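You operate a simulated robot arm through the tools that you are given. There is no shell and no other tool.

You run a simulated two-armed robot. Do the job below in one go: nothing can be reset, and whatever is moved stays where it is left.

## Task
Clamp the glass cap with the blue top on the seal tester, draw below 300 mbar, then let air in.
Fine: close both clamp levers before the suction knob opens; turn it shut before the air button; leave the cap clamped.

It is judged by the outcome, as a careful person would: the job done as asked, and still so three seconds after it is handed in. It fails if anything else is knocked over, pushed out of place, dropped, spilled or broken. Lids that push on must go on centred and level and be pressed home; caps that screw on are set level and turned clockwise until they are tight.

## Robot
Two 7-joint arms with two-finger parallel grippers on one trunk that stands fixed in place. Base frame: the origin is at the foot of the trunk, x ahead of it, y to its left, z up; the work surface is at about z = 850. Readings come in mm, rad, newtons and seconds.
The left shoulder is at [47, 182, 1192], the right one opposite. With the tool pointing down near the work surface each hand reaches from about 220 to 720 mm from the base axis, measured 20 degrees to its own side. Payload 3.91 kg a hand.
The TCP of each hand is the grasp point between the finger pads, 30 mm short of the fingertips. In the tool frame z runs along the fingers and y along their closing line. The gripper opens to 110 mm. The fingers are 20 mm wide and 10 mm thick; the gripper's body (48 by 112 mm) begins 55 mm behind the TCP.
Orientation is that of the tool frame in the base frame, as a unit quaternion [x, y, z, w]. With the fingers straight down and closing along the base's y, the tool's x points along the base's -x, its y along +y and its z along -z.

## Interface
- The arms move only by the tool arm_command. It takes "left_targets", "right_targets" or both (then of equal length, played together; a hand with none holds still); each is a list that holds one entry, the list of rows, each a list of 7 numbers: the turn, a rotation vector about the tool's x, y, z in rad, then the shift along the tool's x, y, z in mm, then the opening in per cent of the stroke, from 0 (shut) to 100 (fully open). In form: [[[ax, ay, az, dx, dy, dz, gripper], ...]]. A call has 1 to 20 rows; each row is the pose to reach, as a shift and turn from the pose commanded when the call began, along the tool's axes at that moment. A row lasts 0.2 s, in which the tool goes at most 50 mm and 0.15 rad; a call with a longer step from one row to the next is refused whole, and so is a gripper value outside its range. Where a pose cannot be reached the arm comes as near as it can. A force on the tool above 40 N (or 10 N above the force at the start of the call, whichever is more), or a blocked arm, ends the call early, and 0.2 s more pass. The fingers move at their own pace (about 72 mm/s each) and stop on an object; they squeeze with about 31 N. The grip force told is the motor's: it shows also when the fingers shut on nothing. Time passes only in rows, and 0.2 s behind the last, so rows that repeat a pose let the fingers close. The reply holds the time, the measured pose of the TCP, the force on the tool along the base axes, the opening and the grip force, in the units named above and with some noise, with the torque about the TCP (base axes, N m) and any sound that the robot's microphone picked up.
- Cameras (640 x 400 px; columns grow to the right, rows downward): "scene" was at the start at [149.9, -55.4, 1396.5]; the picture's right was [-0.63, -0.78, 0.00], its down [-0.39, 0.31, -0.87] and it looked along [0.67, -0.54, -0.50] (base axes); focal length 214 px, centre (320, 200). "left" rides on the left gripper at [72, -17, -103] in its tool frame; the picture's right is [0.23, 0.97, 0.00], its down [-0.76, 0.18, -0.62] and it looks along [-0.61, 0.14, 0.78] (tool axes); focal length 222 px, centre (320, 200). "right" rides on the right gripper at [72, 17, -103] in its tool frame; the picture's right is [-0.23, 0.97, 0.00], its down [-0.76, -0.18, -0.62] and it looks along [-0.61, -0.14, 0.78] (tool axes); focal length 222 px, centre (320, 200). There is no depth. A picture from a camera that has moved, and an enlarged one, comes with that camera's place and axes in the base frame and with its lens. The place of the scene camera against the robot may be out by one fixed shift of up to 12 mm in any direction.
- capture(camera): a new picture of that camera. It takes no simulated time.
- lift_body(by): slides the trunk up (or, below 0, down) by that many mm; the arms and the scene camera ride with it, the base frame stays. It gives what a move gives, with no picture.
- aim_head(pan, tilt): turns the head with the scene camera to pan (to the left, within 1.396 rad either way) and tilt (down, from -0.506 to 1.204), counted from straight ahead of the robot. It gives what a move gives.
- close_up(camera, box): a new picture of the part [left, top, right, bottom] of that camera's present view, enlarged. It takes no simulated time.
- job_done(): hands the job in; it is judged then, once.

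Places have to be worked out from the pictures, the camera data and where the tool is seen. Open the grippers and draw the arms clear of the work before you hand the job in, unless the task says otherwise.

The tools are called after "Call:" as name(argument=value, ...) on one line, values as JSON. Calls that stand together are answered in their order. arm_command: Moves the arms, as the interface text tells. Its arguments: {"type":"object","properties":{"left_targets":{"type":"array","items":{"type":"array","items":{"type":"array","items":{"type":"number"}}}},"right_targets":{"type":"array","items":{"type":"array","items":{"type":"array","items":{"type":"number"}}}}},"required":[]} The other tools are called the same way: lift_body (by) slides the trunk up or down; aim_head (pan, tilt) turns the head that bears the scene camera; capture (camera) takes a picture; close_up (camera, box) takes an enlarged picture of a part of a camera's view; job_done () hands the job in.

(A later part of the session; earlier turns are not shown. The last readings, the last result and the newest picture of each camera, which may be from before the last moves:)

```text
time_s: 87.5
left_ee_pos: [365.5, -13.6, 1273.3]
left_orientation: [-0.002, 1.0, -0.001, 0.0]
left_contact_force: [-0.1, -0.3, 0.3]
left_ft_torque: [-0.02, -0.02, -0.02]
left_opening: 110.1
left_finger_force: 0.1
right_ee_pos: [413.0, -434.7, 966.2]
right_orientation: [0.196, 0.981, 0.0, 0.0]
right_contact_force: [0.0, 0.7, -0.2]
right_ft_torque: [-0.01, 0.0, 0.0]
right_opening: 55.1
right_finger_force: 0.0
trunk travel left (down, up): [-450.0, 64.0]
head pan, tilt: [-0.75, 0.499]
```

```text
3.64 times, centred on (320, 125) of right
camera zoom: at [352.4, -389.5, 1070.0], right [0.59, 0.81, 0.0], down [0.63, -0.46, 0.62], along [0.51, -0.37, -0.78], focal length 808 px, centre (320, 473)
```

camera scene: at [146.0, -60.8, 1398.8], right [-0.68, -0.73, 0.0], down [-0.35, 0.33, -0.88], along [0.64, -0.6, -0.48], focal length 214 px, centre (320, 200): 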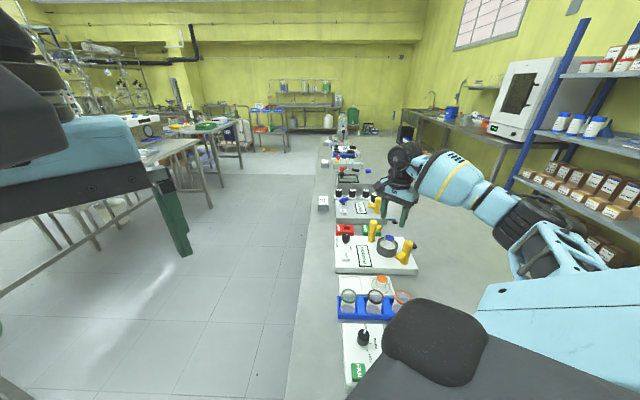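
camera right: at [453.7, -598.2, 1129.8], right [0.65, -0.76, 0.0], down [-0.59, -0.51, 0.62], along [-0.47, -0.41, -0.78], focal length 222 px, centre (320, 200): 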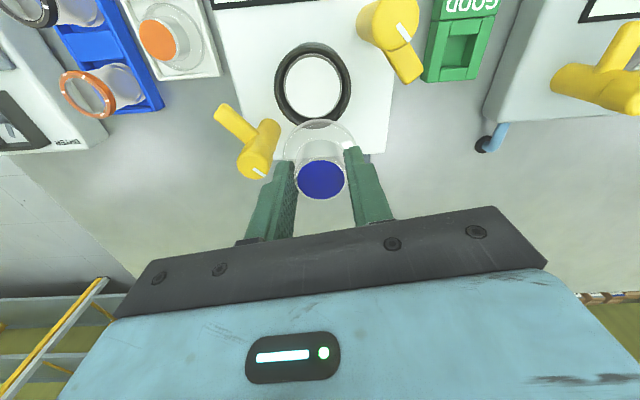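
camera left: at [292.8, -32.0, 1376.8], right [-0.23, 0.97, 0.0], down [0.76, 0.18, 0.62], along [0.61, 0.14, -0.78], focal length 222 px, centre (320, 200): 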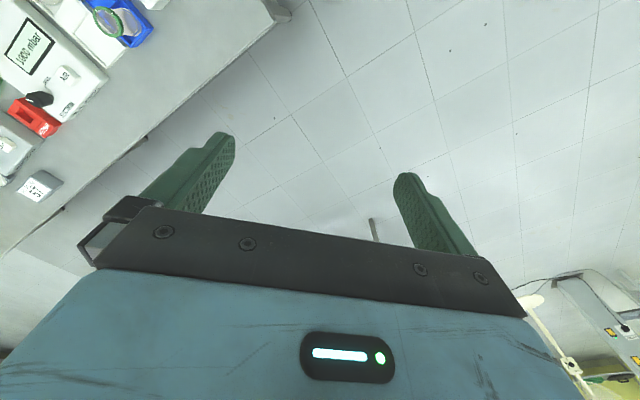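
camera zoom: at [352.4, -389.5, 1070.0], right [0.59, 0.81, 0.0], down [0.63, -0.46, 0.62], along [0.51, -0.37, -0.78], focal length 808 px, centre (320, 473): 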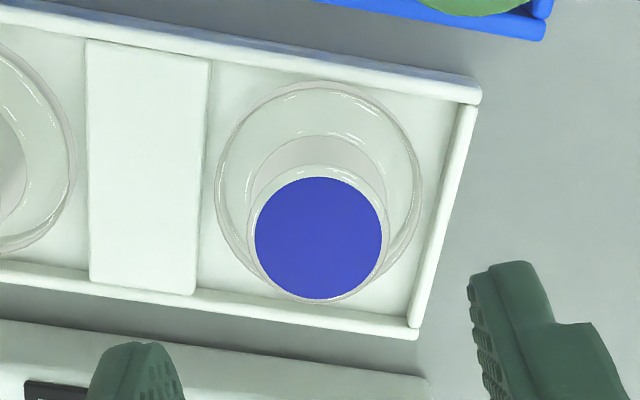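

The knob is within 0.6 mm of the TCP. I'll trim, descend a little deeper (z≈903.5) for a firmer hold, and grip.

Call:
arm_command(right_targets=[[[0, 0, 0, 0.7, -0.4, 25, 50], [0, 0, 0, 0.7, -0.4, 48, 50], [0, 0, 0, 0.7, -0.4, 59, 50], [0, 0, 0, 0.7, -0.4, 62.5, 50], [0, 0, 0, 0.7, -0.4, 62.5, 50], [0, 0, 0, 0.7, -0.4, 62.5, 30], [0, 0, 0, 0.7, -0.4, 62.5, 10], [0, 0, 0, 0.7, -0.4, 62.5, 10]]])

Call:
close_up(camera="right", box=[265, 85, 375, 195])

```text
time_s: 89.2
left_ee_pos: [366.1, -14.8, 1273.2]
left_orientation: [-0.002, 1.0, -0.001, -0.001]
left_contact_force: [0.2, 1.2, 0.2]
left_ft_torque: [-0.01, -0.01, 0.01]
left_opening: 110.0
left_finger_force: 0.1
right_ee_pos: [411.6, -434.2, 903.7]
right_orientation: [0.197, 0.98, 0.0, 0.0]
right_contact_force: [-0.2, -0.7, -0.1]
right_ft_torque: [-0.03, 0.0, -0.02]
right_opening: 32.6
right_finger_force: 31.3
trunk travel left (down, up): [-450.0, 64.0]
head pan, tilt: [-0.75, 0.499]
```

```text
3.64 times, centred on (320, 140) of right
camera zoom: at [351.4, -390.0, 1007.4], right [0.59, 0.81, 0.0], down [0.63, -0.46, 0.62], along [0.5, -0.37, -0.78], focal length 808 px, centre (320, 418)
```

zoom: 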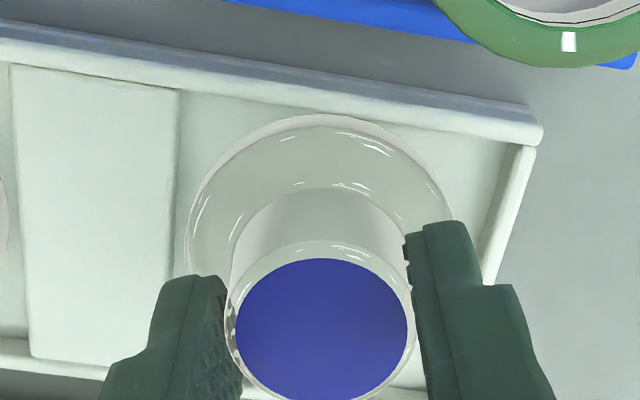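

The cap is squarely gripped. I'll carry it to about 6 mm above the ring rim and measure the left-right alignment at this yaw first.

Call:
arm_command(right_targets=[[[0, 0, 0, 0, 0, -10, 10], [0, 0, 0, 0, 0, -50, 10], [0, 0, 0, 0, 0, -95, 10], [0, 0, 0, -15, -35, -100, 10], [0, 0, 0, -30, -70, -100, 10], [0, 0, 0, -46, -106, -100, 10], [0, 0, 0, -62, -142, -100, 10], [0, 0, 0, -76.9, -175.2, -100, 10], [0, 0, 0, -76.9, -175.2, -80, 10], [0, 0, 0, -76.9, -175.2, -66, 10], [0, 0, 0, -76.9, -175.2, -66, 10]]])

Call:
close_up(camera="right", box=[265, 80, 375, 190])

Call:
close_up(camera="scene", box=[376, 226, 404, 256])

```text
time_s: 91.7
left_ee_pos: [365.2, -14.5, 1274.6]
left_orientation: [-0.003, 1.0, -0.002, -0.001]
left_contact_force: [-0.1, -0.2, 0.4]
left_ft_torque: [-0.02, -0.01, 0.02]
left_opening: 109.7
left_finger_force: 0.2
right_ee_pos: [414.9, -626.2, 970.6]
right_orientation: [0.199, 0.98, 0.0, 0.0]
right_contact_force: [-0.7, -0.1, -0.5]
right_ft_torque: [0.01, 0.03, -0.03]
right_opening: 32.4
right_finger_force: 31.0
trunk travel left (down, up): [-450.0, 64.0]
head pan, tilt: [-0.75, 0.499]
```

```text
3.64 times, centred on (320, 135) of right
camera zoom: at [354.4, -581.6, 1074.2], right [0.59, 0.81, 0.0], down [0.63, -0.46, 0.62], along [0.51, -0.37, -0.78], focal length 808 px, centre (320, 436)
```

zoom: 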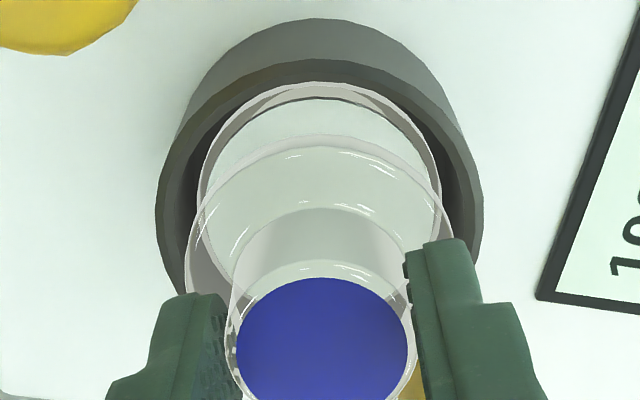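

```text
13.33 times, centred on (390, 241) of scene
camera zoom: at [146.0, -60.7, 1398.8], right [-0.68, -0.73, 0.0], down [-0.35, 0.33, -0.88], along [0.64, -0.6, -0.48], focal length 2860 px, centre (-613, -347)
```

zoom: 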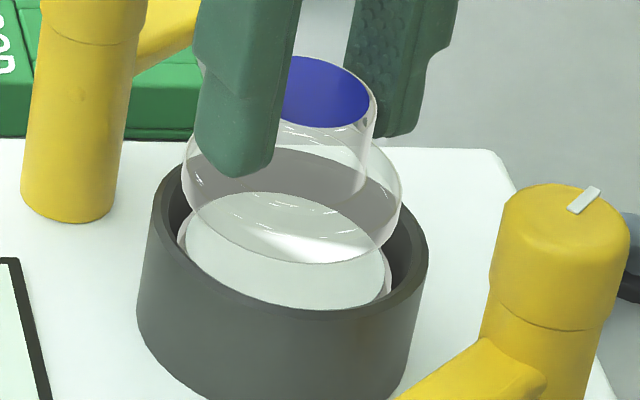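

At this yaw the cap and ring agree to about 0.3 mm. I'll turn the wrist about the cap's axis to the perpendicular yaw and measure the other direction.

Call:
arm_command(right_targets=[[[0, 0, 0.14, 0, 0, 0, 10], [0, 0, 0.28, 0, 0, 0, 10], [0, 0, 0.42, 0, 0, 0, 10], [0, 0, 0.56, 0, 0, 0, 10], [0, 0, 0.7, 0, 0, 0, 10], [0, 0, 0.84, 0, 0, 0, 10], [0, 0, 0.98, 0, 0, 0, 10], [0, 0, 1.12, 0, 0, 0, 10], [0, 0, 1.26, 0, 0, 0, 10], [0, 0, 1.4, 0, 0, 0, 10], [0, 0, 1.54, 0, 0, 0, 10], [0, 0, 1.68, 0, 0, 0, 10], [0, 0, 1.8, 0, 0, 0, 10], [0, 0, 1.8, 0, 0, 0, 10]]])

Call:
close_up(camera="right", box=[265, 80, 375, 190])

Call:
close_up(camera="scene", box=[376, 226, 404, 256])

```text
time_s: 94.7
left_ee_pos: [364.8, -14.1, 1274.0]
left_orientation: [-0.002, 1.0, -0.001, 0.0]
left_contact_force: [0.3, -0.3, -0.8]
left_ft_torque: [0.01, 0.01, -0.01]
left_opening: 110.0
left_finger_force: 0.0
right_ee_pos: [415.0, -626.2, 969.7]
right_orientation: [0.891, 0.454, 0.0, 0.0]
right_contact_force: [-0.1, -0.3, 0.3]
right_ft_torque: [0.04, 0.0, 0.02]
right_opening: 32.5
right_finger_force: 31.2
trunk travel left (down, up): [-450.0, 64.0]
head pan, tilt: [-0.75, 0.499]
```

```text
3.64 times, centred on (320, 135) of right
camera zoom: at [471.6, -576.4, 1073.9], right [0.65, -0.76, 0.0], down [-0.59, -0.51, 0.62], along [-0.47, -0.41, -0.78], focal length 808 px, centre (320, 436)
```

zoom: 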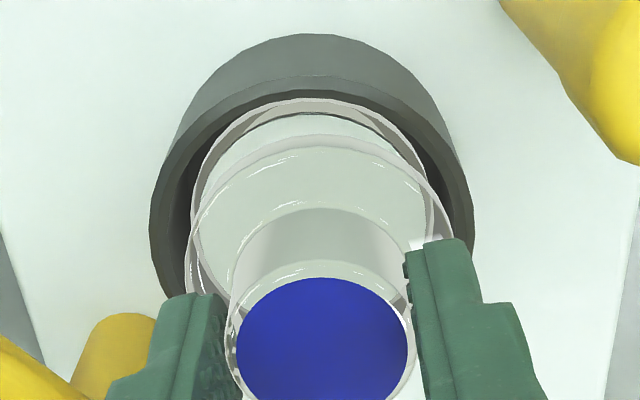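

```text
13.33 times, centred on (390, 241) of scene
camera zoom: at [146.0, -60.9, 1398.8], right [-0.68, -0.73, 0.0], down [-0.35, 0.33, -0.88], along [0.64, -0.6, -0.48], focal length 2860 px, centre (-613, -347)
```

zoom: 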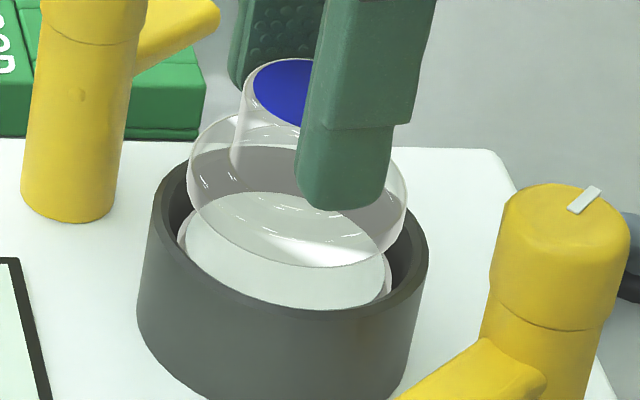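

In this view the cap is 2.05 mm to the right of the ring, so I'll shift by that and verify.

Call:
arm_command(right_targets=[[[0, 0, 0, 0.25, -1.0, 0, 10], [0, 0, 0, 0.47, -2.0, 0, 10], [0, 0, 0, 0.47, -2.0, 0, 10]]])

Call:
close_up(camera="right", box=[265, 80, 375, 190])

Call:
close_up(camera="scene", box=[376, 226, 404, 256])

```text
time_s: 95.5
left_ee_pos: [365.4, -15.0, 1273.2]
left_orientation: [-0.002, 1.0, -0.001, 0.0]
left_contact_force: [-0.1, 0.6, -0.3]
left_ft_torque: [-0.01, -0.03, 0.04]
left_opening: 110.0
left_finger_force: 0.0
right_ee_pos: [414.4, -625.3, 968.9]
right_orientation: [0.891, 0.454, 0.0, 0.0]
right_contact_force: [0.2, 0.0, -1.3]
right_ft_torque: [-0.01, -0.02, -0.02]
right_opening: 32.5
right_finger_force: 30.8
trunk travel left (down, up): [-450.0, 64.0]
head pan, tilt: [-0.75, 0.499]
```

```text
3.64 times, centred on (320, 135) of right
camera zoom: at [470.4, -574.7, 1073.7], right [0.65, -0.76, 0.0], down [-0.59, -0.51, 0.62], along [-0.47, -0.41, -0.78], focal length 808 px, centre (320, 436)
```

zoom: 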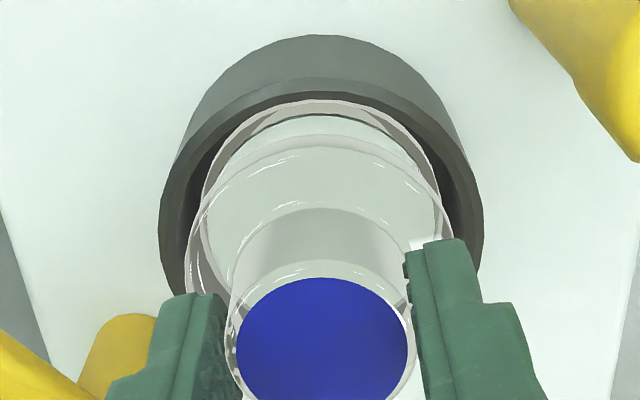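

```text
13.33 times, centred on (390, 241) of scene
camera zoom: at [146.0, -60.9, 1398.8], right [-0.68, -0.73, 0.0], down [-0.35, 0.33, -0.88], along [0.64, -0.6, -0.48], focal length 2860 px, centre (-613, -347)
```

zoom: 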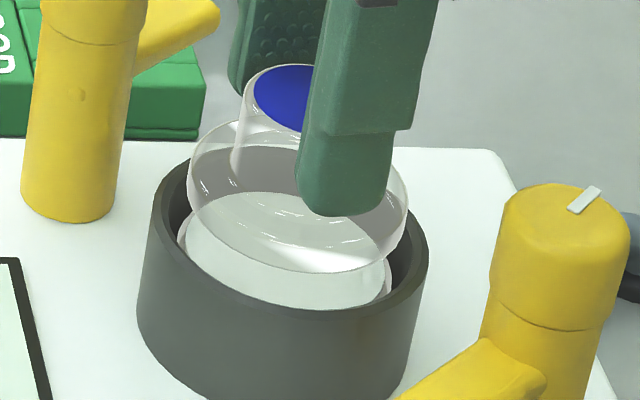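

Both directions now agree to about 0.3 mm. I'll trim 0.4 mm along the other axis and lower to just above expected contact.

Call:
arm_command(right_targets=[[[0, 0, 0, -0.4, -0.1, 0, 10], [0, 0, 0, -0.4, -0.1, 5, 10], [0, 0, 0, -0.4, -0.1, 10, 10], [0, 0, 0, -0.4, -0.1, 13, 10], [0, 0, 0, -0.4, -0.1, 13, 10]]])

Call:
close_up(camera="right", box=[265, 80, 375, 190])

Call:
close_up(camera="scene", box=[376, 226, 404, 256])

```text
time_s: 96.7
left_ee_pos: [366.0, -14.4, 1273.5]
left_orientation: [-0.002, 1.0, -0.001, 0.0]
left_contact_force: [-0.2, -0.2, 0.5]
left_ft_torque: [-0.01, 0.04, -0.01]
left_opening: 110.3
left_finger_force: 0.1
right_ee_pos: [414.0, -624.3, 956.4]
right_orientation: [0.891, 0.453, 0.0, 0.0]
right_contact_force: [-0.1, -0.1, -1.0]
right_ft_torque: [0.01, -0.01, 0.04]
right_opening: 32.8
right_finger_force: 31.2
trunk travel left (down, up): [-450.0, 64.0]
head pan, tilt: [-0.75, 0.499]
```

```text
3.64 times, centred on (320, 135) of right
camera zoom: at [469.2, -575.2, 1060.3], right [0.65, -0.76, 0.0], down [-0.59, -0.51, 0.62], along [-0.47, -0.41, -0.78], focal length 808 px, centre (320, 436)
```

zoom: 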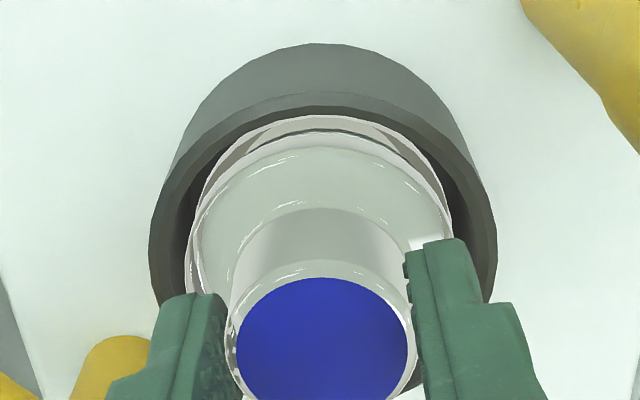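

```text
13.33 times, centred on (390, 241) of scene
camera zoom: at [146.0, -60.8, 1398.8], right [-0.68, -0.73, 0.0], down [-0.35, 0.33, -0.88], along [0.64, -0.6, -0.48], focal length 2860 px, centre (-613, -347)
```

zoom: 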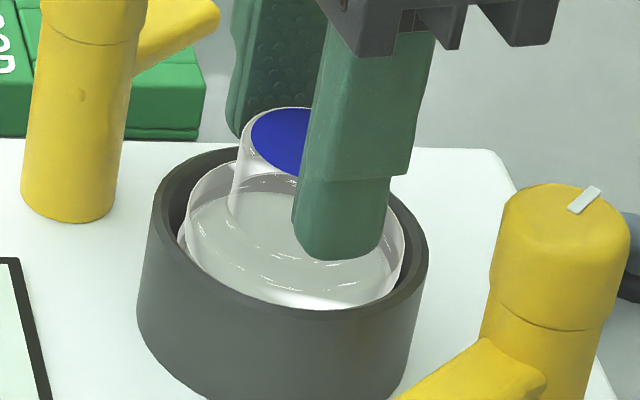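

Still free of contact and aligned. I'll lower 2 mm at a time and use the torque to see which side touches first.

Call:
arm_command(right_targets=[[[0, 0, 0, 0, 0.2, 1, 10], [0, 0, 0, 0, 0.2, 2, 10], [0, 0, 0, 0, 0.2, 2, 10]]])

```text
time_s: 97.5
left_ee_pos: [365.0, -13.3, 1274.5]
left_orientation: [-0.001, 1.0, 0.0, 0.0]
left_contact_force: [-0.9, -0.4, -0.2]
left_ft_torque: [-0.03, 0.02, -0.01]
left_opening: 110.1
left_finger_force: 0.0
right_ee_pos: [415.5, -624.5, 954.1]
right_orientation: [0.891, 0.454, 0.0, 0.0]
right_contact_force: [0.1, 0.0, -0.6]
right_ft_torque: [-0.01, 0.0, -0.01]
right_opening: 32.4
right_finger_force: 31.3
trunk travel left (down, up): [-450.0, 64.0]
head pan, tilt: [-0.75, 0.499]
```

Call:
arm_command(right_targets=[[[0, 0, 0, 0, 0, 1, 10], [0, 0, 0, 0, 0, 2, 10], [0, 0, 0, 0, 0, 2, 10]]])

```text
time_s: 98.2
left_ee_pos: [364.3, -13.1, 1275.1]
left_orientation: [-0.002, 1.0, -0.001, 0.0]
left_contact_force: [0.6, 0.4, 0.2]
left_ft_torque: [0.04, 0.04, -0.01]
left_opening: 110.0
left_finger_force: 0.1
right_ee_pos: [413.9, -624.8, 953.8]
right_orientation: [0.891, 0.453, 0.002, 0.003]
right_contact_force: [0.2, -3.0, 10.4]
right_ft_torque: [-0.18, -0.06, -0.01]
right_opening: 32.4
right_finger_force: 30.8
trunk travel left (down, up): [-450.0, 64.0]
head pan, tilt: [-0.75, 0.499]
```

Contact at 10 N, with a 3 N sideways reaction toward -y. So I'll yield 0.7 mm that way while pressing lightly, and see whether it drops.

Call:
arm_command(right_targets=[[[0, 0, 0, 0, 0, -0.5, 10], [0, 0, 0, -0.3, 0.2, -0.5, 10], [0, 0, 0, -0.6, 0.4, 0, 10], [0, 0, 0, -0.6, 0.4, 0.5, 10], [0, 0, 0, -0.6, 0.4, 0.5, 10]]])

Call:
close_up(camera="right", box=[265, 80, 375, 190])

Call:
close_up(camera="scene", box=[376, 226, 404, 256])

```text
time_s: 99.5
left_ee_pos: [365.0, -12.4, 1275.3]
left_orientation: [-0.002, 1.0, -0.001, 0.0]
left_contact_force: [-0.5, 0.4, 0.3]
left_ft_torque: [-0.05, -0.03, 0.03]
left_opening: 110.1
left_finger_force: 0.0
right_ee_pos: [415.4, -623.9, 953.7]
right_orientation: [0.891, 0.454, 0.002, 0.002]
right_contact_force: [1.0, -1.6, 20.9]
right_ft_torque: [-0.07, -0.05, 0.06]
right_opening: 32.3
right_finger_force: 31.4
trunk travel left (down, up): [-450.0, 64.0]
head pan, tilt: [-0.75, 0.499]
```

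```text
3.64 times, centred on (320, 135) of right
camera zoom: at [469.2, -574.3, 1058.4], right [0.65, -0.76, 0.0], down [-0.59, -0.51, 0.62], along [-0.47, -0.41, -0.78], focal length 808 px, centre (320, 436)
```

zoom: 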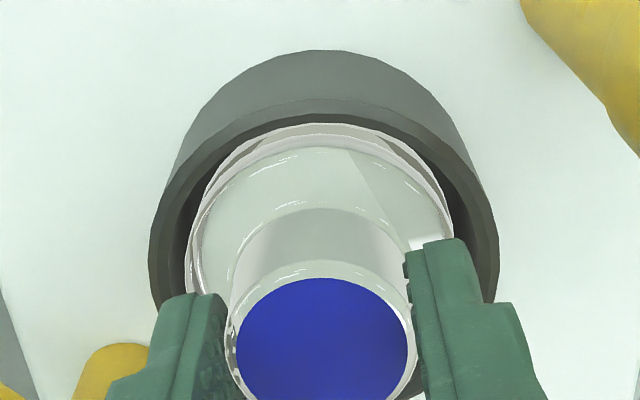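

```text
13.33 times, centred on (390, 241) of scene
camera zoom: at [144.7, -59.0, 1399.1], right [-0.68, -0.73, 0.0], down [-0.35, 0.33, -0.88], along [0.64, -0.6, -0.48], focal length 2860 px, centre (-613, -347)
```

zoom: 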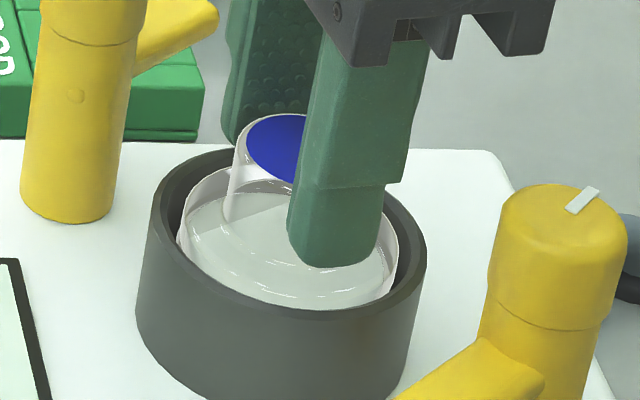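

The contact is even at 21 N and at the same height as before, so this is the true seat height (cap bottom resting on the plug). I'll unload carefully to near zero force before letting go this time.

Call:
arm_command(right_targets=[[[0, 0, 0, 0, 0, -1.5, 10], [0, 0, 0, 0, 0, -1.5, 10]]])

```text
time_s: 100.0
left_ee_pos: [364.4, -14.1, 1273.0]
left_orientation: [-0.001, 1.0, -0.001, 0.0]
left_contact_force: [0.5, -0.5, -0.5]
left_ft_torque: [0.04, 0.02, -0.02]
left_opening: 110.1
left_finger_force: 0.2
right_ee_pos: [413.6, -624.2, 955.1]
right_orientation: [0.891, 0.454, 0.001, 0.0]
right_contact_force: [4.0, -1.2, 15.6]
right_ft_torque: [-0.06, -0.14, -0.02]
right_opening: 32.5
right_finger_force: 31.4
trunk travel left (down, up): [-450.0, 64.0]
head pan, tilt: [-0.75, 0.499]
```

The force is 15.6 N with 4 N sideways, so friction is holding some sideways preload. I'll unload both: 3 mm up and 0.7 mm toward +x.

Call:
arm_command(right_targets=[[[0, 0, 0, 0.2, 0.3, -1.5, 10], [0, 0, 0, 0.4, 0.6, -3.0, 10], [0, 0, 0, 0.4, 0.6, -3.0, 10]]])

```text
time_s: 100.8
left_ee_pos: [364.7, -14.1, 1273.3]
left_orientation: [-0.002, 1.0, 0.0, 0.0]
left_contact_force: [-1.1, 0.3, -0.4]
left_ft_torque: [0.01, 0.05, 0.0]
left_opening: 110.0
left_finger_force: 0.1
right_ee_pos: [413.1, -625.8, 955.9]
right_orientation: [0.891, 0.453, -0.002, 0.0]
right_contact_force: [0.3, -0.2, -1.0]
right_ft_torque: [-0.02, 0.01, -0.02]
right_opening: 32.3
right_finger_force: 30.4
trunk travel left (down, up): [-450.0, 64.0]
head pan, tilt: [-0.75, 0.499]
```

Call:
close_up(camera="right", box=[265, 80, 375, 190])

Call:
close_up(camera="scene", box=[376, 226, 404, 256])

```text
3.64 times, centred on (320, 135) of right
camera zoom: at [469.4, -575.2, 1059.0], right [0.65, -0.76, 0.0], down [-0.59, -0.51, 0.62], along [-0.47, -0.41, -0.78], focal length 808 px, centre (320, 436)
```

zoom: 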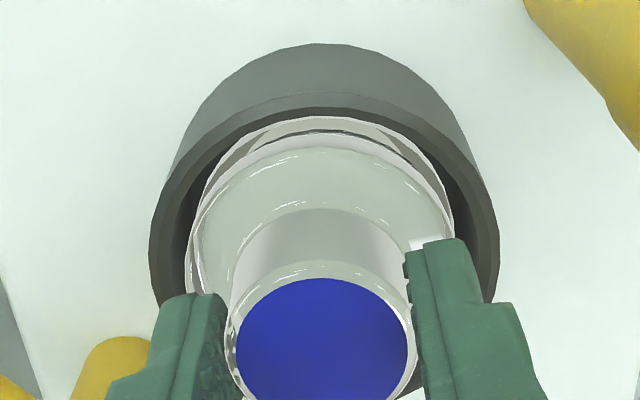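

```text
13.33 times, centred on (390, 241) of scene
camera zoom: at [146.2, -61.0, 1398.6], right [-0.68, -0.73, 0.0], down [-0.35, 0.33, -0.88], along [0.64, -0.6, -0.48], focal length 2860 px, centre (-613, -347)
```

zoom: 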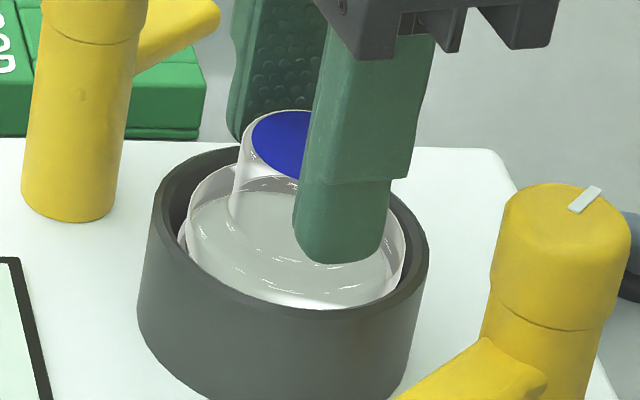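

The scene view, at matching heights, shows the cap about 1.1 mm off along the tester's long axis and 0.5 mm along the other. I'll lift 2 mm, trim both, and re-check.

Call:
arm_command(right_targets=[[[0, 0, 0, 0, 0, -2, 10], [0, 0, 0, 1.1, 0.5, -2, 10], [0, 0, 0, 1.1, 0.5, -2, 10]]])

Call:
close_up(camera="right", box=[265, 80, 375, 190])

Call:
close_up(camera="scene", box=[378, 230, 402, 256])

```text
time_s: 101.7
left_ee_pos: [365.1, -14.8, 1272.9]
left_orientation: [-0.002, 1.0, 0.0, 0.0]
left_contact_force: [-0.7, 0.1, 0.5]
left_ft_torque: [0.05, -0.04, 0.02]
left_opening: 110.2
left_finger_force: 0.1
right_ee_pos: [416.2, -624.8, 959.2]
right_orientation: [0.891, 0.454, 0.0, 0.001]
right_contact_force: [-0.6, -0.1, -1.0]
right_ft_torque: [0.0, 0.04, 0.05]
right_opening: 32.3
right_finger_force: 30.7
trunk travel left (down, up): [-450.0, 64.0]
head pan, tilt: [-0.75, 0.499]
```

```text
3.64 times, centred on (320, 135) of right
camera zoom: at [470.8, -575.1, 1062.8], right [0.65, -0.76, 0.0], down [-0.59, -0.51, 0.62], along [-0.47, -0.41, -0.78], focal length 808 px, centre (320, 436)
```

zoom: 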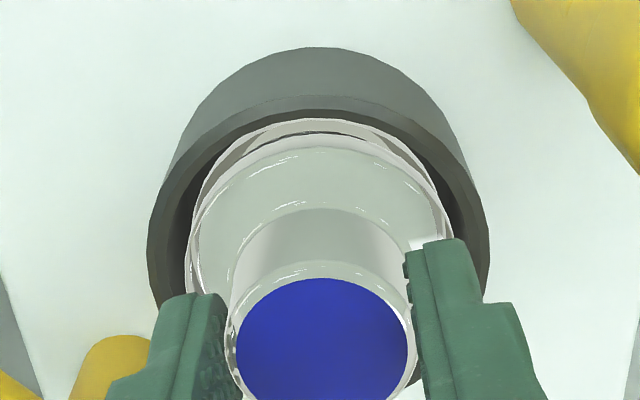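

```text
15.38 times, centred on (390, 243) of scene
camera zoom: at [146.0, -60.9, 1398.8], right [-0.68, -0.73, 0.0], down [-0.35, 0.33, -0.88], along [0.64, -0.6, -0.48], focal length 3300 px, centre (-757, -462)
```

zoom: 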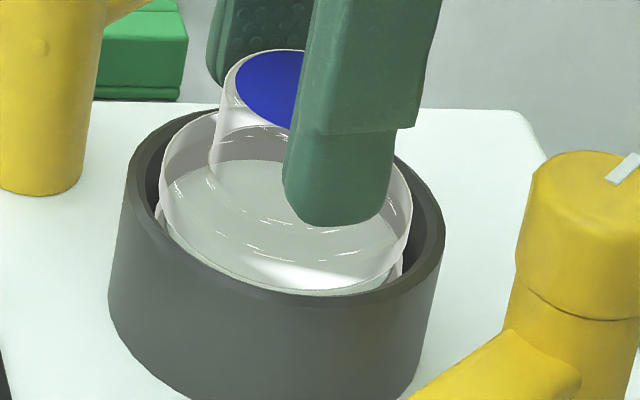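

Now about +0.6 mm in each direction; I'll trim back 0.5 mm each way and lower to contact.

Call:
arm_command(right_targets=[[[0, 0, 0, -0.6, -0.5, 0, 10], [0, 0, 0, -0.6, -0.5, 2, 10], [0, 0, 0, -0.6, -0.5, 4, 10], [0, 0, 0, -0.6, -0.5, 5, 10], [0, 0, 0, -0.6, -0.5, 5, 10]]])

Call:
close_up(camera="right", box=[265, 80, 375, 190])

Call:
close_up(camera="scene", box=[378, 230, 402, 256])

```text
time_s: 102.8
left_ee_pos: [365.5, -14.1, 1275.0]
left_orientation: [-0.002, 1.0, -0.001, 0.001]
left_contact_force: [0.2, -0.2, -0.1]
left_ft_torque: [0.02, 0.02, 0.03]
left_opening: 109.6
left_finger_force: 0.1
right_ee_pos: [415.8, -626.8, 954.2]
right_orientation: [0.891, 0.454, 0.0, 0.001]
right_contact_force: [-0.1, -1.7, 5.9]
right_ft_torque: [-0.09, -0.03, 0.01]
right_opening: 32.5
right_finger_force: 31.0
trunk travel left (down, up): [-450.0, 64.0]
head pan, tilt: [-0.75, 0.499]
```

```text
3.64 times, centred on (320, 135) of right
camera zoom: at [470.3, -575.9, 1058.3], right [0.65, -0.76, 0.0], down [-0.59, -0.51, 0.62], along [-0.47, -0.41, -0.78], focal length 808 px, centre (320, 436)
```

zoom: 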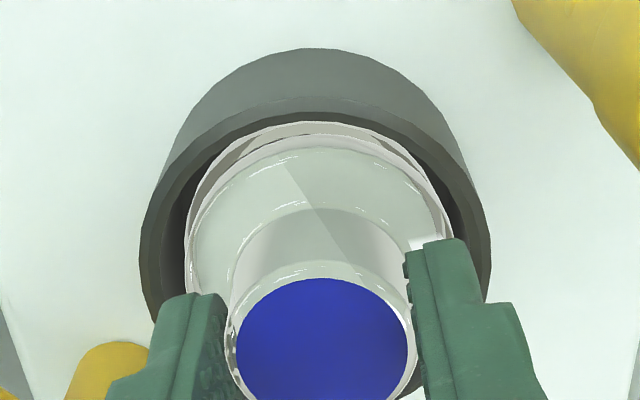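

```text
15.38 times, centred on (390, 243) of scene
camera zoom: at [145.6, -60.6, 1398.9], right [-0.68, -0.73, 0.0], down [-0.35, 0.33, -0.88], along [0.64, -0.6, -0.48], focal length 3300 px, centre (-757, -462)
```

zoom: 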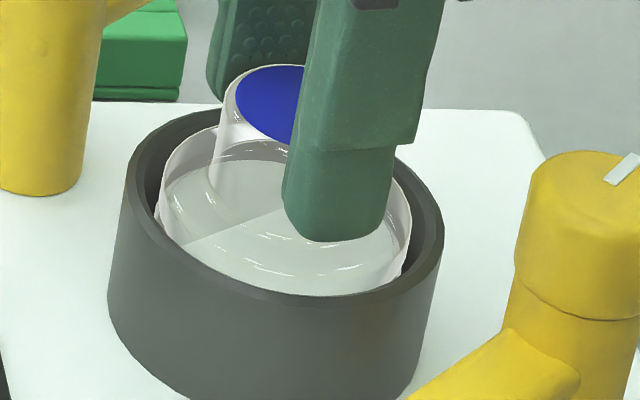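

The arm itself scatters by about 1 mm, so hunting for tenths isn't useful; within about 1 mm in this bore is as good as it gets. I'll correct the remaining 1 mm along the finger axis and let go gently.

Call:
arm_command(right_targets=[[[0, 0, 0, 0, -0.4, -1, 10], [0, 0, 0, 0.1, -0.9, -1, 10], [0, 0, 0, 0.1, -0.9, -0.5, 10], [0, 0, 0, 0.1, -0.9, -0.5, 10]]])

Call:
close_up(camera="right", box=[265, 80, 375, 190])

```text
time_s: 103.8
left_ee_pos: [365.9, -14.3, 1274.5]
left_orientation: [-0.002, 1.0, -0.001, 0.0]
left_contact_force: [-0.3, 0.5, -0.6]
left_ft_torque: [-0.01, 0.01, 0.01]
left_opening: 110.2
left_finger_force: 0.0
right_ee_pos: [413.5, -625.8, 953.8]
right_orientation: [0.891, 0.454, 0.001, 0.001]
right_contact_force: [2.3, -2.4, 6.1]
right_ft_torque: [-0.06, -0.08, 0.0]
right_opening: 32.6
right_finger_force: 31.5
trunk travel left (down, up): [-450.0, 64.0]
head pan, tilt: [-0.75, 0.499]
```

```text
3.64 times, centred on (320, 135) of right
camera zoom: at [469.8, -575.2, 1058.3], right [0.65, -0.76, 0.0], down [-0.59, -0.51, 0.62], along [-0.47, -0.41, -0.78], focal length 808 px, centre (320, 436)
```

zoom: 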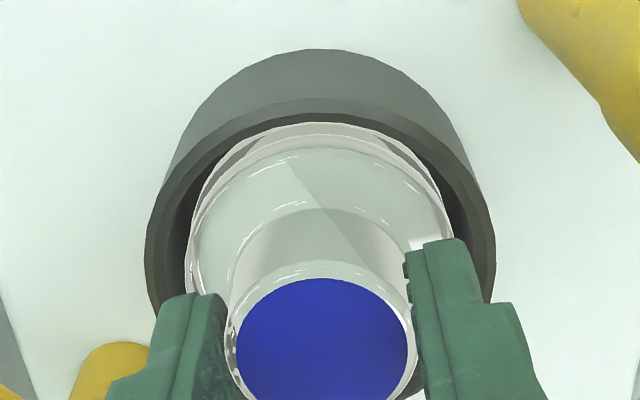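

Centred to about 0.3 mm in this view with 6 N. I'll unload and release, then rise and look.

Call:
arm_command(right_targets=[[[0, 0, 0, 0, 0, -1.0, 10], [0, 0, 0, 0, 0, -1.0, 10], [0, 0, 0, 0, 0, -1.0, 32], [0, 0, 0, 0, 0, -1.0, 40], [0, 0, 0, 0, 0, -1.0, 50], [0, 0, 0, 0, 0, -1.0, 50], [0, 0, 0, 0, 0, -20, 50], [0, 0, 0, 0, 0, -50, 50], [0, 0, 0, 0, 0, -77, 50], [0, 0, 0, 0, 0, -77, 50]]])

Call:
close_up(camera="right", box=[275, 65, 365, 155])

Call:
close_up(camera="scene", box=[376, 226, 404, 256])

```text
time_s: 106.0
left_ee_pos: [366.3, -15.1, 1273.1]
left_orientation: [-0.002, 1.0, -0.001, 0.0]
left_contact_force: [0.7, 0.4, -0.4]
left_ft_torque: [-0.02, 0.0, 0.03]
left_opening: 110.0
left_finger_force: 0.0
right_ee_pos: [412.9, -626.9, 1030.8]
right_orientation: [0.891, 0.454, 0.0, 0.0]
right_contact_force: [1.3, -0.5, 0.5]
right_ft_torque: [-0.03, 0.0, 0.01]
right_opening: 55.0
right_finger_force: 0.0
trunk travel left (down, up): [-450.0, 64.0]
head pan, tilt: [-0.75, 0.499]
```

```text
4.44 times, centred on (320, 110) of right
camera zoom: at [469.0, -576.2, 1135.3], right [0.65, -0.76, 0.0], down [-0.59, -0.51, 0.62], along [-0.47, -0.41, -0.78], focal length 987 px, centre (320, 600)
```

zoom: 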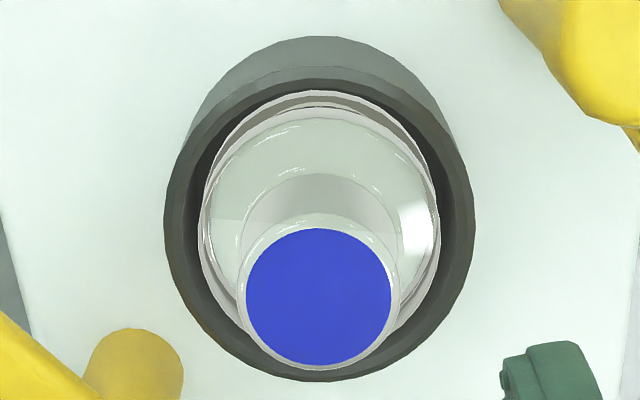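

```text
13.33 times, centred on (390, 241) of scene
camera zoom: at [146.1, -61.0, 1398.7], right [-0.68, -0.73, 0.0], down [-0.35, 0.33, -0.88], along [0.64, -0.6, -0.48], focal length 2860 px, centre (-613, -347)
```

zoom: 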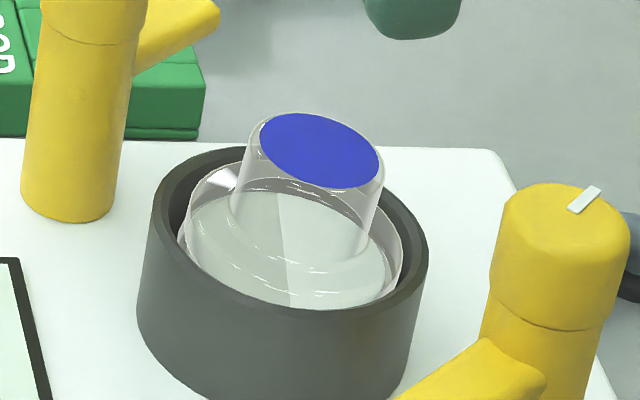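

The cap now tips toward yet another side: it rocks on the centre of the seat, so it only becomes level once both clamps bear on it. I'll check the lever arms' height and shape against the cap before clamping.

Call:
close_up(camera="scene", box=[388, 232, 420, 268])

Call:
close_up(camera="scene", box=[362, 215, 394, 250])

Call:
capture(camera="right")

```text
11.11 times, centred on (404, 250) of scene
camera zoom: at [146.1, -61.0, 1398.7], right [-0.68, -0.73, 0.0], down [-0.35, 0.33, -0.88], along [0.64, -0.6, -0.48], focal length 2383 px, centre (-613, -356)
```

zoom: 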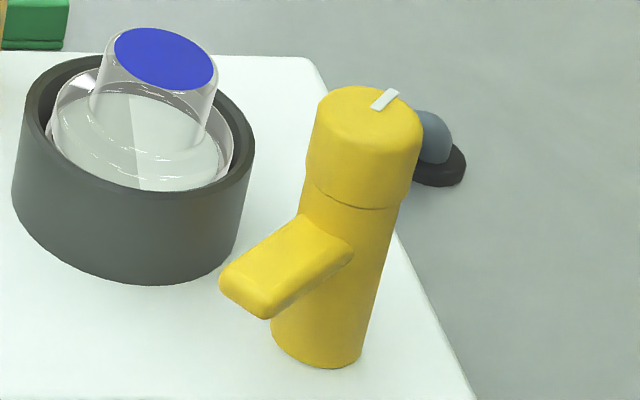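

```text
11.43 times, centred on (378, 232) of scene
camera zoom: at [146.1, -61.0, 1398.7], right [-0.68, -0.73, 0.0], down [-0.35, 0.33, -0.88], along [0.64, -0.6, -0.48], focal length 2451 px, centre (-343, -171)
```

zoom: 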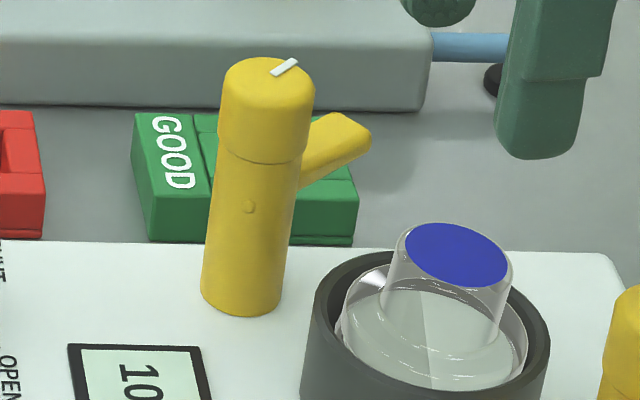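

```text
taken
camera right: at [469.0, -576.2, 1135.3], right [0.65, -0.76, 0.0], down [-0.59, -0.51, 0.62], along [-0.47, -0.41, -0.78], focal length 222 px, centre (320, 200)
```

right: 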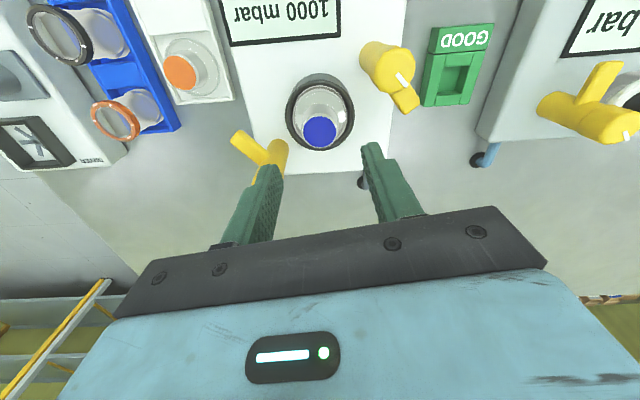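

The arms' undersides (z≈918) should just clear the flange. Before clamping I'll try pressing the cap home properly: closed fingertips straight down on the middle of the knob, so the cap can find its own seat.

Call:
arm_command(right_targets=[[[0, 0, 0, 0, 0, 0, 25], [0, 0, 0, 0, 0, 0, 0], [0, 0, 0, 0, 0, 0, 0], [0, 0, 0, 0, 0, 25, 0], [0, 0, 0, 0, 0, 45, 0], [0, 0, 0, 0, 0, 52, 0], [0, 0, 0, 0, 0, 52, 0]]])

Call:
close_up(camera="right", box=[255, 80, 385, 210])

Call:
close_up(camera="scene", box=[372, 220, 408, 258])

```text
time_s: 107.7
left_ee_pos: [364.4, -15.9, 1274.2]
left_orientation: [-0.002, 1.0, -0.001, 0.0]
left_contact_force: [0.0, -0.3, 0.1]
left_ft_torque: [0.01, 0.01, 0.01]
left_opening: 110.3
left_finger_force: 0.0
right_ee_pos: [414.4, -624.6, 978.3]
right_orientation: [0.891, 0.454, 0.0, 0.001]
right_contact_force: [-0.3, -0.2, 1.2]
right_ft_torque: [0.0, -0.01, 0.01]
right_opening: 0.0
right_finger_force: 31.2
trunk travel left (down, up): [-450.0, 64.0]
head pan, tilt: [-0.75, 0.499]
```

```text
3.08 times, centred on (320, 145) of right
camera zoom: at [470.4, -574.8, 1082.9], right [0.65, -0.76, 0.0], down [-0.59, -0.51, 0.62], along [-0.47, -0.41, -0.78], focal length 684 px, centre (320, 369)
```

zoom: 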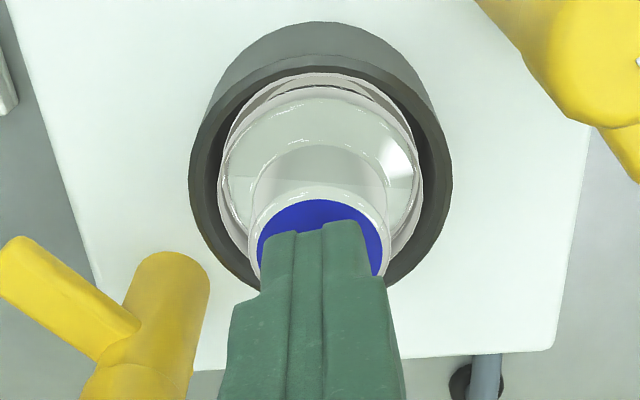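

```text
10.53 times, centred on (390, 239) of scene
camera zoom: at [146.0, -60.8, 1398.8], right [-0.68, -0.73, 0.0], down [-0.35, 0.33, -0.88], along [0.64, -0.6, -0.48], focal length 2258 px, centre (-417, -210)
```

zoom: 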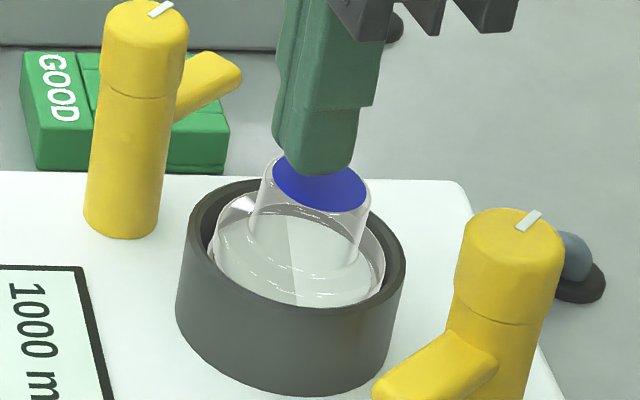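

The closed fingertips are right above the knob. I'll press down gradually, watching the force.

Call:
arm_command(right_targets=[[[0, 0, 0, 0, 0, 2, 0], [0, 0, 0, 0, 0, 4, 0], [0, 0, 0, 0, 0, 6, 0], [0, 0, 0, 0, 0, 8, 0], [0, 0, 0, 0, 0, 8, 0]]])

Call:
close_up(camera="scene", box=[372, 220, 408, 258])

Call:
close_up(camera="right", box=[255, 80, 385, 210])

```text
time_s: 108.8
left_ee_pos: [365.3, -14.2, 1274.2]
left_orientation: [-0.002, 1.0, -0.001, 0.0]
left_contact_force: [-0.4, -0.1, 0.0]
left_ft_torque: [0.03, -0.01, -0.01]
left_opening: 110.1
left_finger_force: 0.1
right_ee_pos: [413.9, -624.9, 971.0]
right_orientation: [0.891, 0.453, 0.0, 0.0]
right_contact_force: [0.4, -0.1, -0.1]
right_ft_torque: [-0.02, -0.01, -0.03]
right_opening: 0.0
right_finger_force: 30.6
trunk travel left (down, up): [-450.0, 64.0]
head pan, tilt: [-0.75, 0.499]
```

```text
10.53 times, centred on (390, 239) of scene
camera zoom: at [146.0, -60.8, 1398.8], right [-0.68, -0.73, 0.0], down [-0.35, 0.33, -0.88], along [0.64, -0.6, -0.48], focal length 2258 px, centre (-417, -210)
```

zoom: 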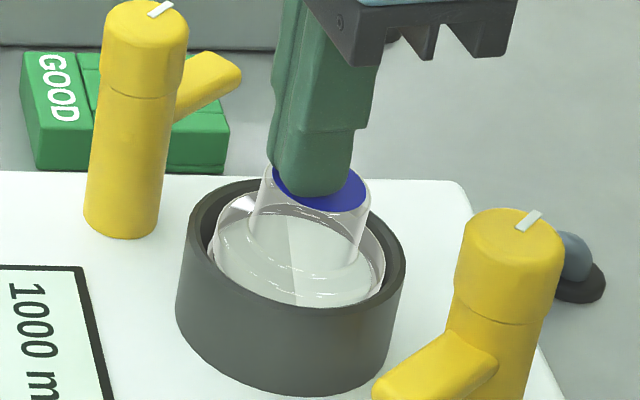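

```text
3.08 times, centred on (320, 145) of right
camera zoom: at [470.3, -573.6, 1075.1], right [0.65, -0.76, 0.0], down [-0.59, -0.51, 0.62], along [-0.47, -0.41, -0.78], focal length 684 px, centre (320, 369)
```

zoom: 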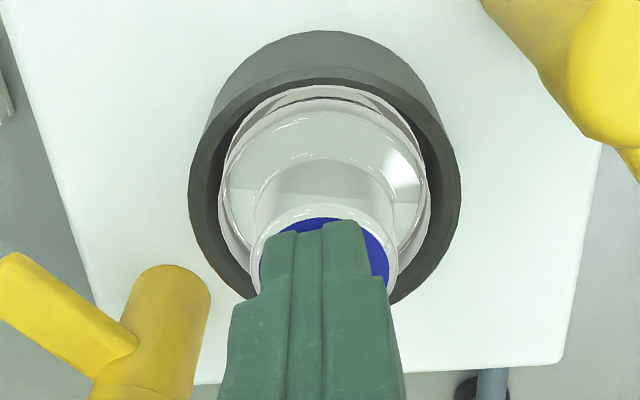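

Still no contact at a tip height of about 941; I'll continue down in small steps.

Call:
arm_command(right_targets=[[[0, 0, 0, 0, 0, 1.5, 0], [0, 0, 0, 0, 0, 3, 0], [0, 0, 0, 0, 0, 4.5, 0], [0, 0, 0, 0, 0, 6, 0], [0, 0, 0, 0, 0, 6, 0]]])

Call:
close_up(camera="scene", box=[372, 220, 408, 258])

Call:
close_up(camera="right", box=[255, 80, 385, 210])

```text
time_s: 110.0
left_ee_pos: [364.6, -11.0, 1274.9]
left_orientation: [-0.002, 1.0, -0.003, 0.001]
left_contact_force: [0.0, 0.6, 0.3]
left_ft_torque: [0.03, -0.01, -0.03]
left_opening: 110.1
left_finger_force: 0.1
right_ee_pos: [415.2, -623.4, 969.9]
right_orientation: [0.891, 0.453, 0.003, 0.003]
right_contact_force: [0.7, 2.3, 29.7]
right_ft_torque: [0.07, -0.09, 0.01]
right_opening: 0.0
right_finger_force: 30.7
trunk travel left (down, up): [-450.0, 64.0]
head pan, tilt: [-0.75, 0.499]
```

```text
10.53 times, centred on (390, 239) of scene
camera zoom: at [144.2, -57.8, 1399.4], right [-0.68, -0.73, 0.0], down [-0.35, 0.32, -0.88], along [0.64, -0.6, -0.48], focal length 2258 px, centre (-417, -210)
```

zoom: 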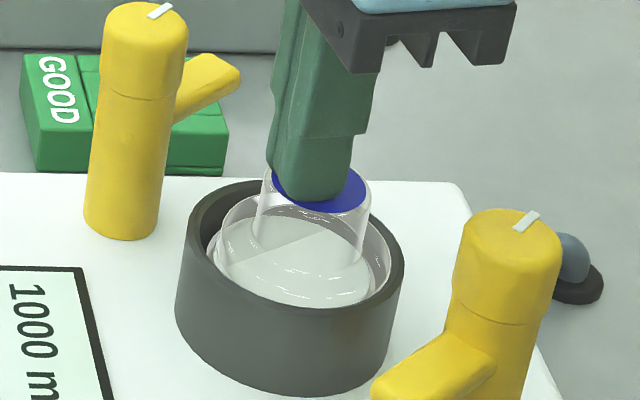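

```text
3.08 times, centred on (320, 145) of right
camera zoom: at [469.2, -573.3, 1074.0], right [0.65, -0.76, 0.01], down [-0.6, -0.51, 0.62], along [-0.47, -0.41, -0.78], focal length 684 px, centre (320, 369)
```

zoom: 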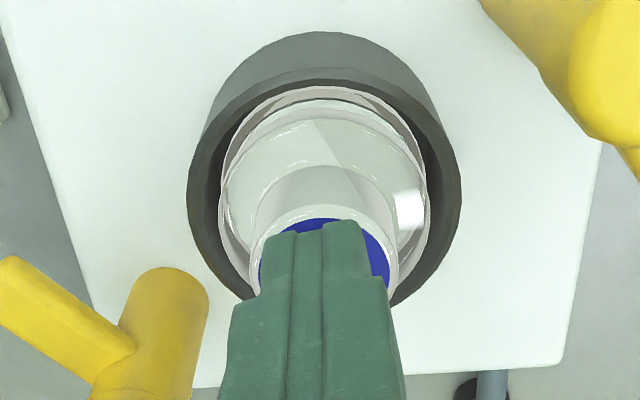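

At 30 N the cap straightens up under the fingertips. I'll press a bit more (toward 36 N), then back off slowly and see whether it stays level.

Call:
arm_command(right_targets=[[[0, 0, 0, 0, 0, 0.7, 0], [0, 0, 0, 0, 0, 1.2, 0], [0, 0, 0, 0, 0, 1.2, 0], [0, 0, 0, 0, 0, -1, 0], [0, 0, 0, 0, 0, -4, 0], [0, 0, 0, 0, 0, -8, 0], [0, 0, 0, 0, 0, -15, 0], [0, 0, 0, 0, 0, -40, 0], [0, 0, 0, 0, 0, -40, 0]]])

Call:
close_up(camera="scene", box=[376, 226, 404, 256])

Call:
close_up(camera="right", box=[265, 70, 375, 180])

```text
time_s: 112.0
left_ee_pos: [366.1, -14.4, 1273.2]
left_orientation: [-0.001, 1.0, -0.001, 0.0]
left_contact_force: [0.0, -0.1, 0.6]
left_ft_torque: [0.02, 0.0, -0.02]
left_opening: 110.0
left_finger_force: 0.1
right_ee_pos: [414.7, -623.7, 1004.9]
right_orientation: [0.891, 0.454, 0.0, -0.001]
right_contact_force: [0.3, -0.2, 0.1]
right_ft_torque: [-0.01, 0.01, 0.0]
right_opening: 0.0
right_finger_force: 31.0
trunk travel left (down, up): [-450.0, 64.0]
head pan, tilt: [-0.75, 0.499]
```

```text
13.33 times, centred on (390, 241) of scene
camera zoom: at [146.2, -61.2, 1398.6], right [-0.68, -0.73, 0.0], down [-0.35, 0.33, -0.88], along [0.64, -0.6, -0.48], focal length 2860 px, centre (-613, -347)
```

zoom: 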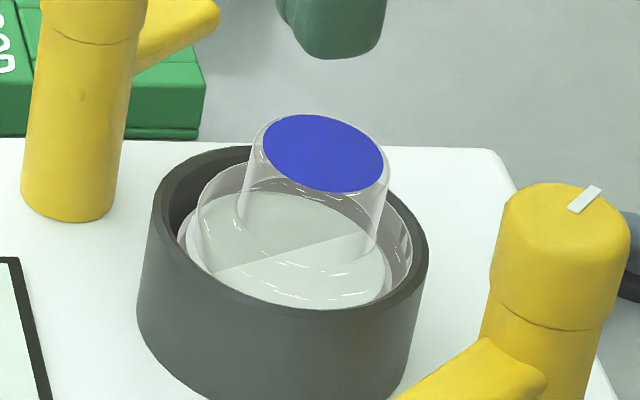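

```text
3.64 times, centred on (320, 125) of right
camera zoom: at [470.0, -574.7, 1108.6], right [0.66, -0.76, 0.0], down [-0.59, -0.51, 0.62], along [-0.47, -0.41, -0.78], focal length 808 px, centre (320, 473)
```

zoom: 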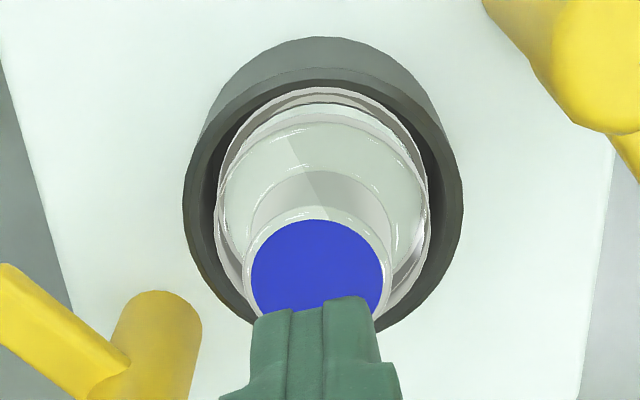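

After the press it slid about 3 mm toward -e1 and tipped again, so it balances on the middle of the seat. The best state before clamping is centred; the arms will then hold it level. I'll turn the wrist so that the fingers close along that direction and re-centre the cap.

Call:
arm_command(right_targets=[[[0, 0, -0.14, 0, 0, -20, 0], [0, 0, -0.28, 0, 0, -26, 20], [0, 0, -0.42, 0, 0, -26, 50], [0, 0, -0.56, 0, 0, -26, 50], [0, 0, -0.7, 0, 0, -26, 50], [0, 0, -0.84, 0, 0, -26, 50], [0, 0, -0.98, 0, 0, -26, 50], [0, 0, -1.12, 0, 0, -26, 50], [0, 0, -1.26, 0, 0, -26, 50], [0, 0, -1.4, 0, 0, -26, 50], [0, 0, -1.52, 0, 0, -26, 50], [0, 0, -1.57, 0, 0, -26, 50], [0, 0, -1.57, 0, 0, -26, 50]]])

Call:
close_up(camera="right", box=[275, 65, 365, 155])

Call:
capture(camera="right")

```text
time_s: 114.8
left_ee_pos: [366.1, -14.6, 1274.0]
left_orientation: [-0.002, 1.0, -0.001, 0.0]
left_contact_force: [0.1, -0.4, -0.1]
left_ft_torque: [0.0, 0.0, 0.0]
left_opening: 110.0
left_finger_force: 0.0
right_ee_pos: [414.5, -624.1, 1029.9]
right_orientation: [0.309, 0.951, -0.001, 0.0]
right_contact_force: [0.6, 0.2, -0.6]
right_ft_torque: [0.0, -0.01, 0.0]
right_opening: 55.1
right_finger_force: 0.0
trunk travel left (down, up): [-450.0, 64.0]
head pan, tilt: [-0.75, 0.499]
```

```text
4.44 times, centred on (320, 110) of right
camera zoom: at [365.4, -567.3, 1134.9], right [0.76, 0.65, 0.0], down [0.51, -0.59, 0.62], along [0.41, -0.47, -0.78], focal length 987 px, centre (320, 600)
```

zoom: 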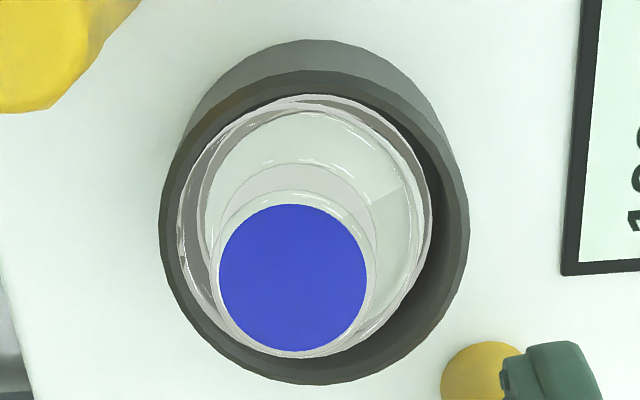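

```text
taken
camera right: at [365.4, -567.3, 1134.9], right [0.76, 0.65, 0.0], down [0.51, -0.59, 0.62], along [0.41, -0.47, -0.78], focal length 222 px, centre (320, 200)
```

right: 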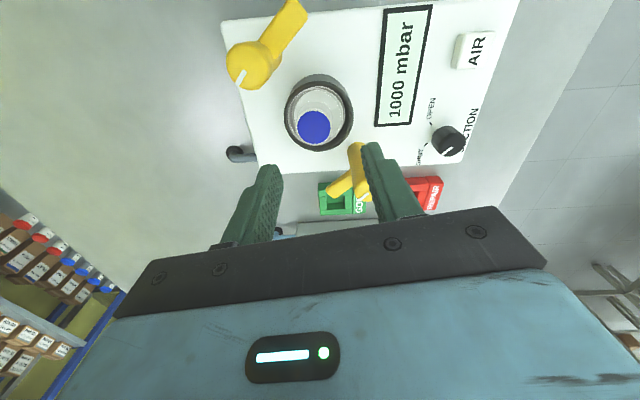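

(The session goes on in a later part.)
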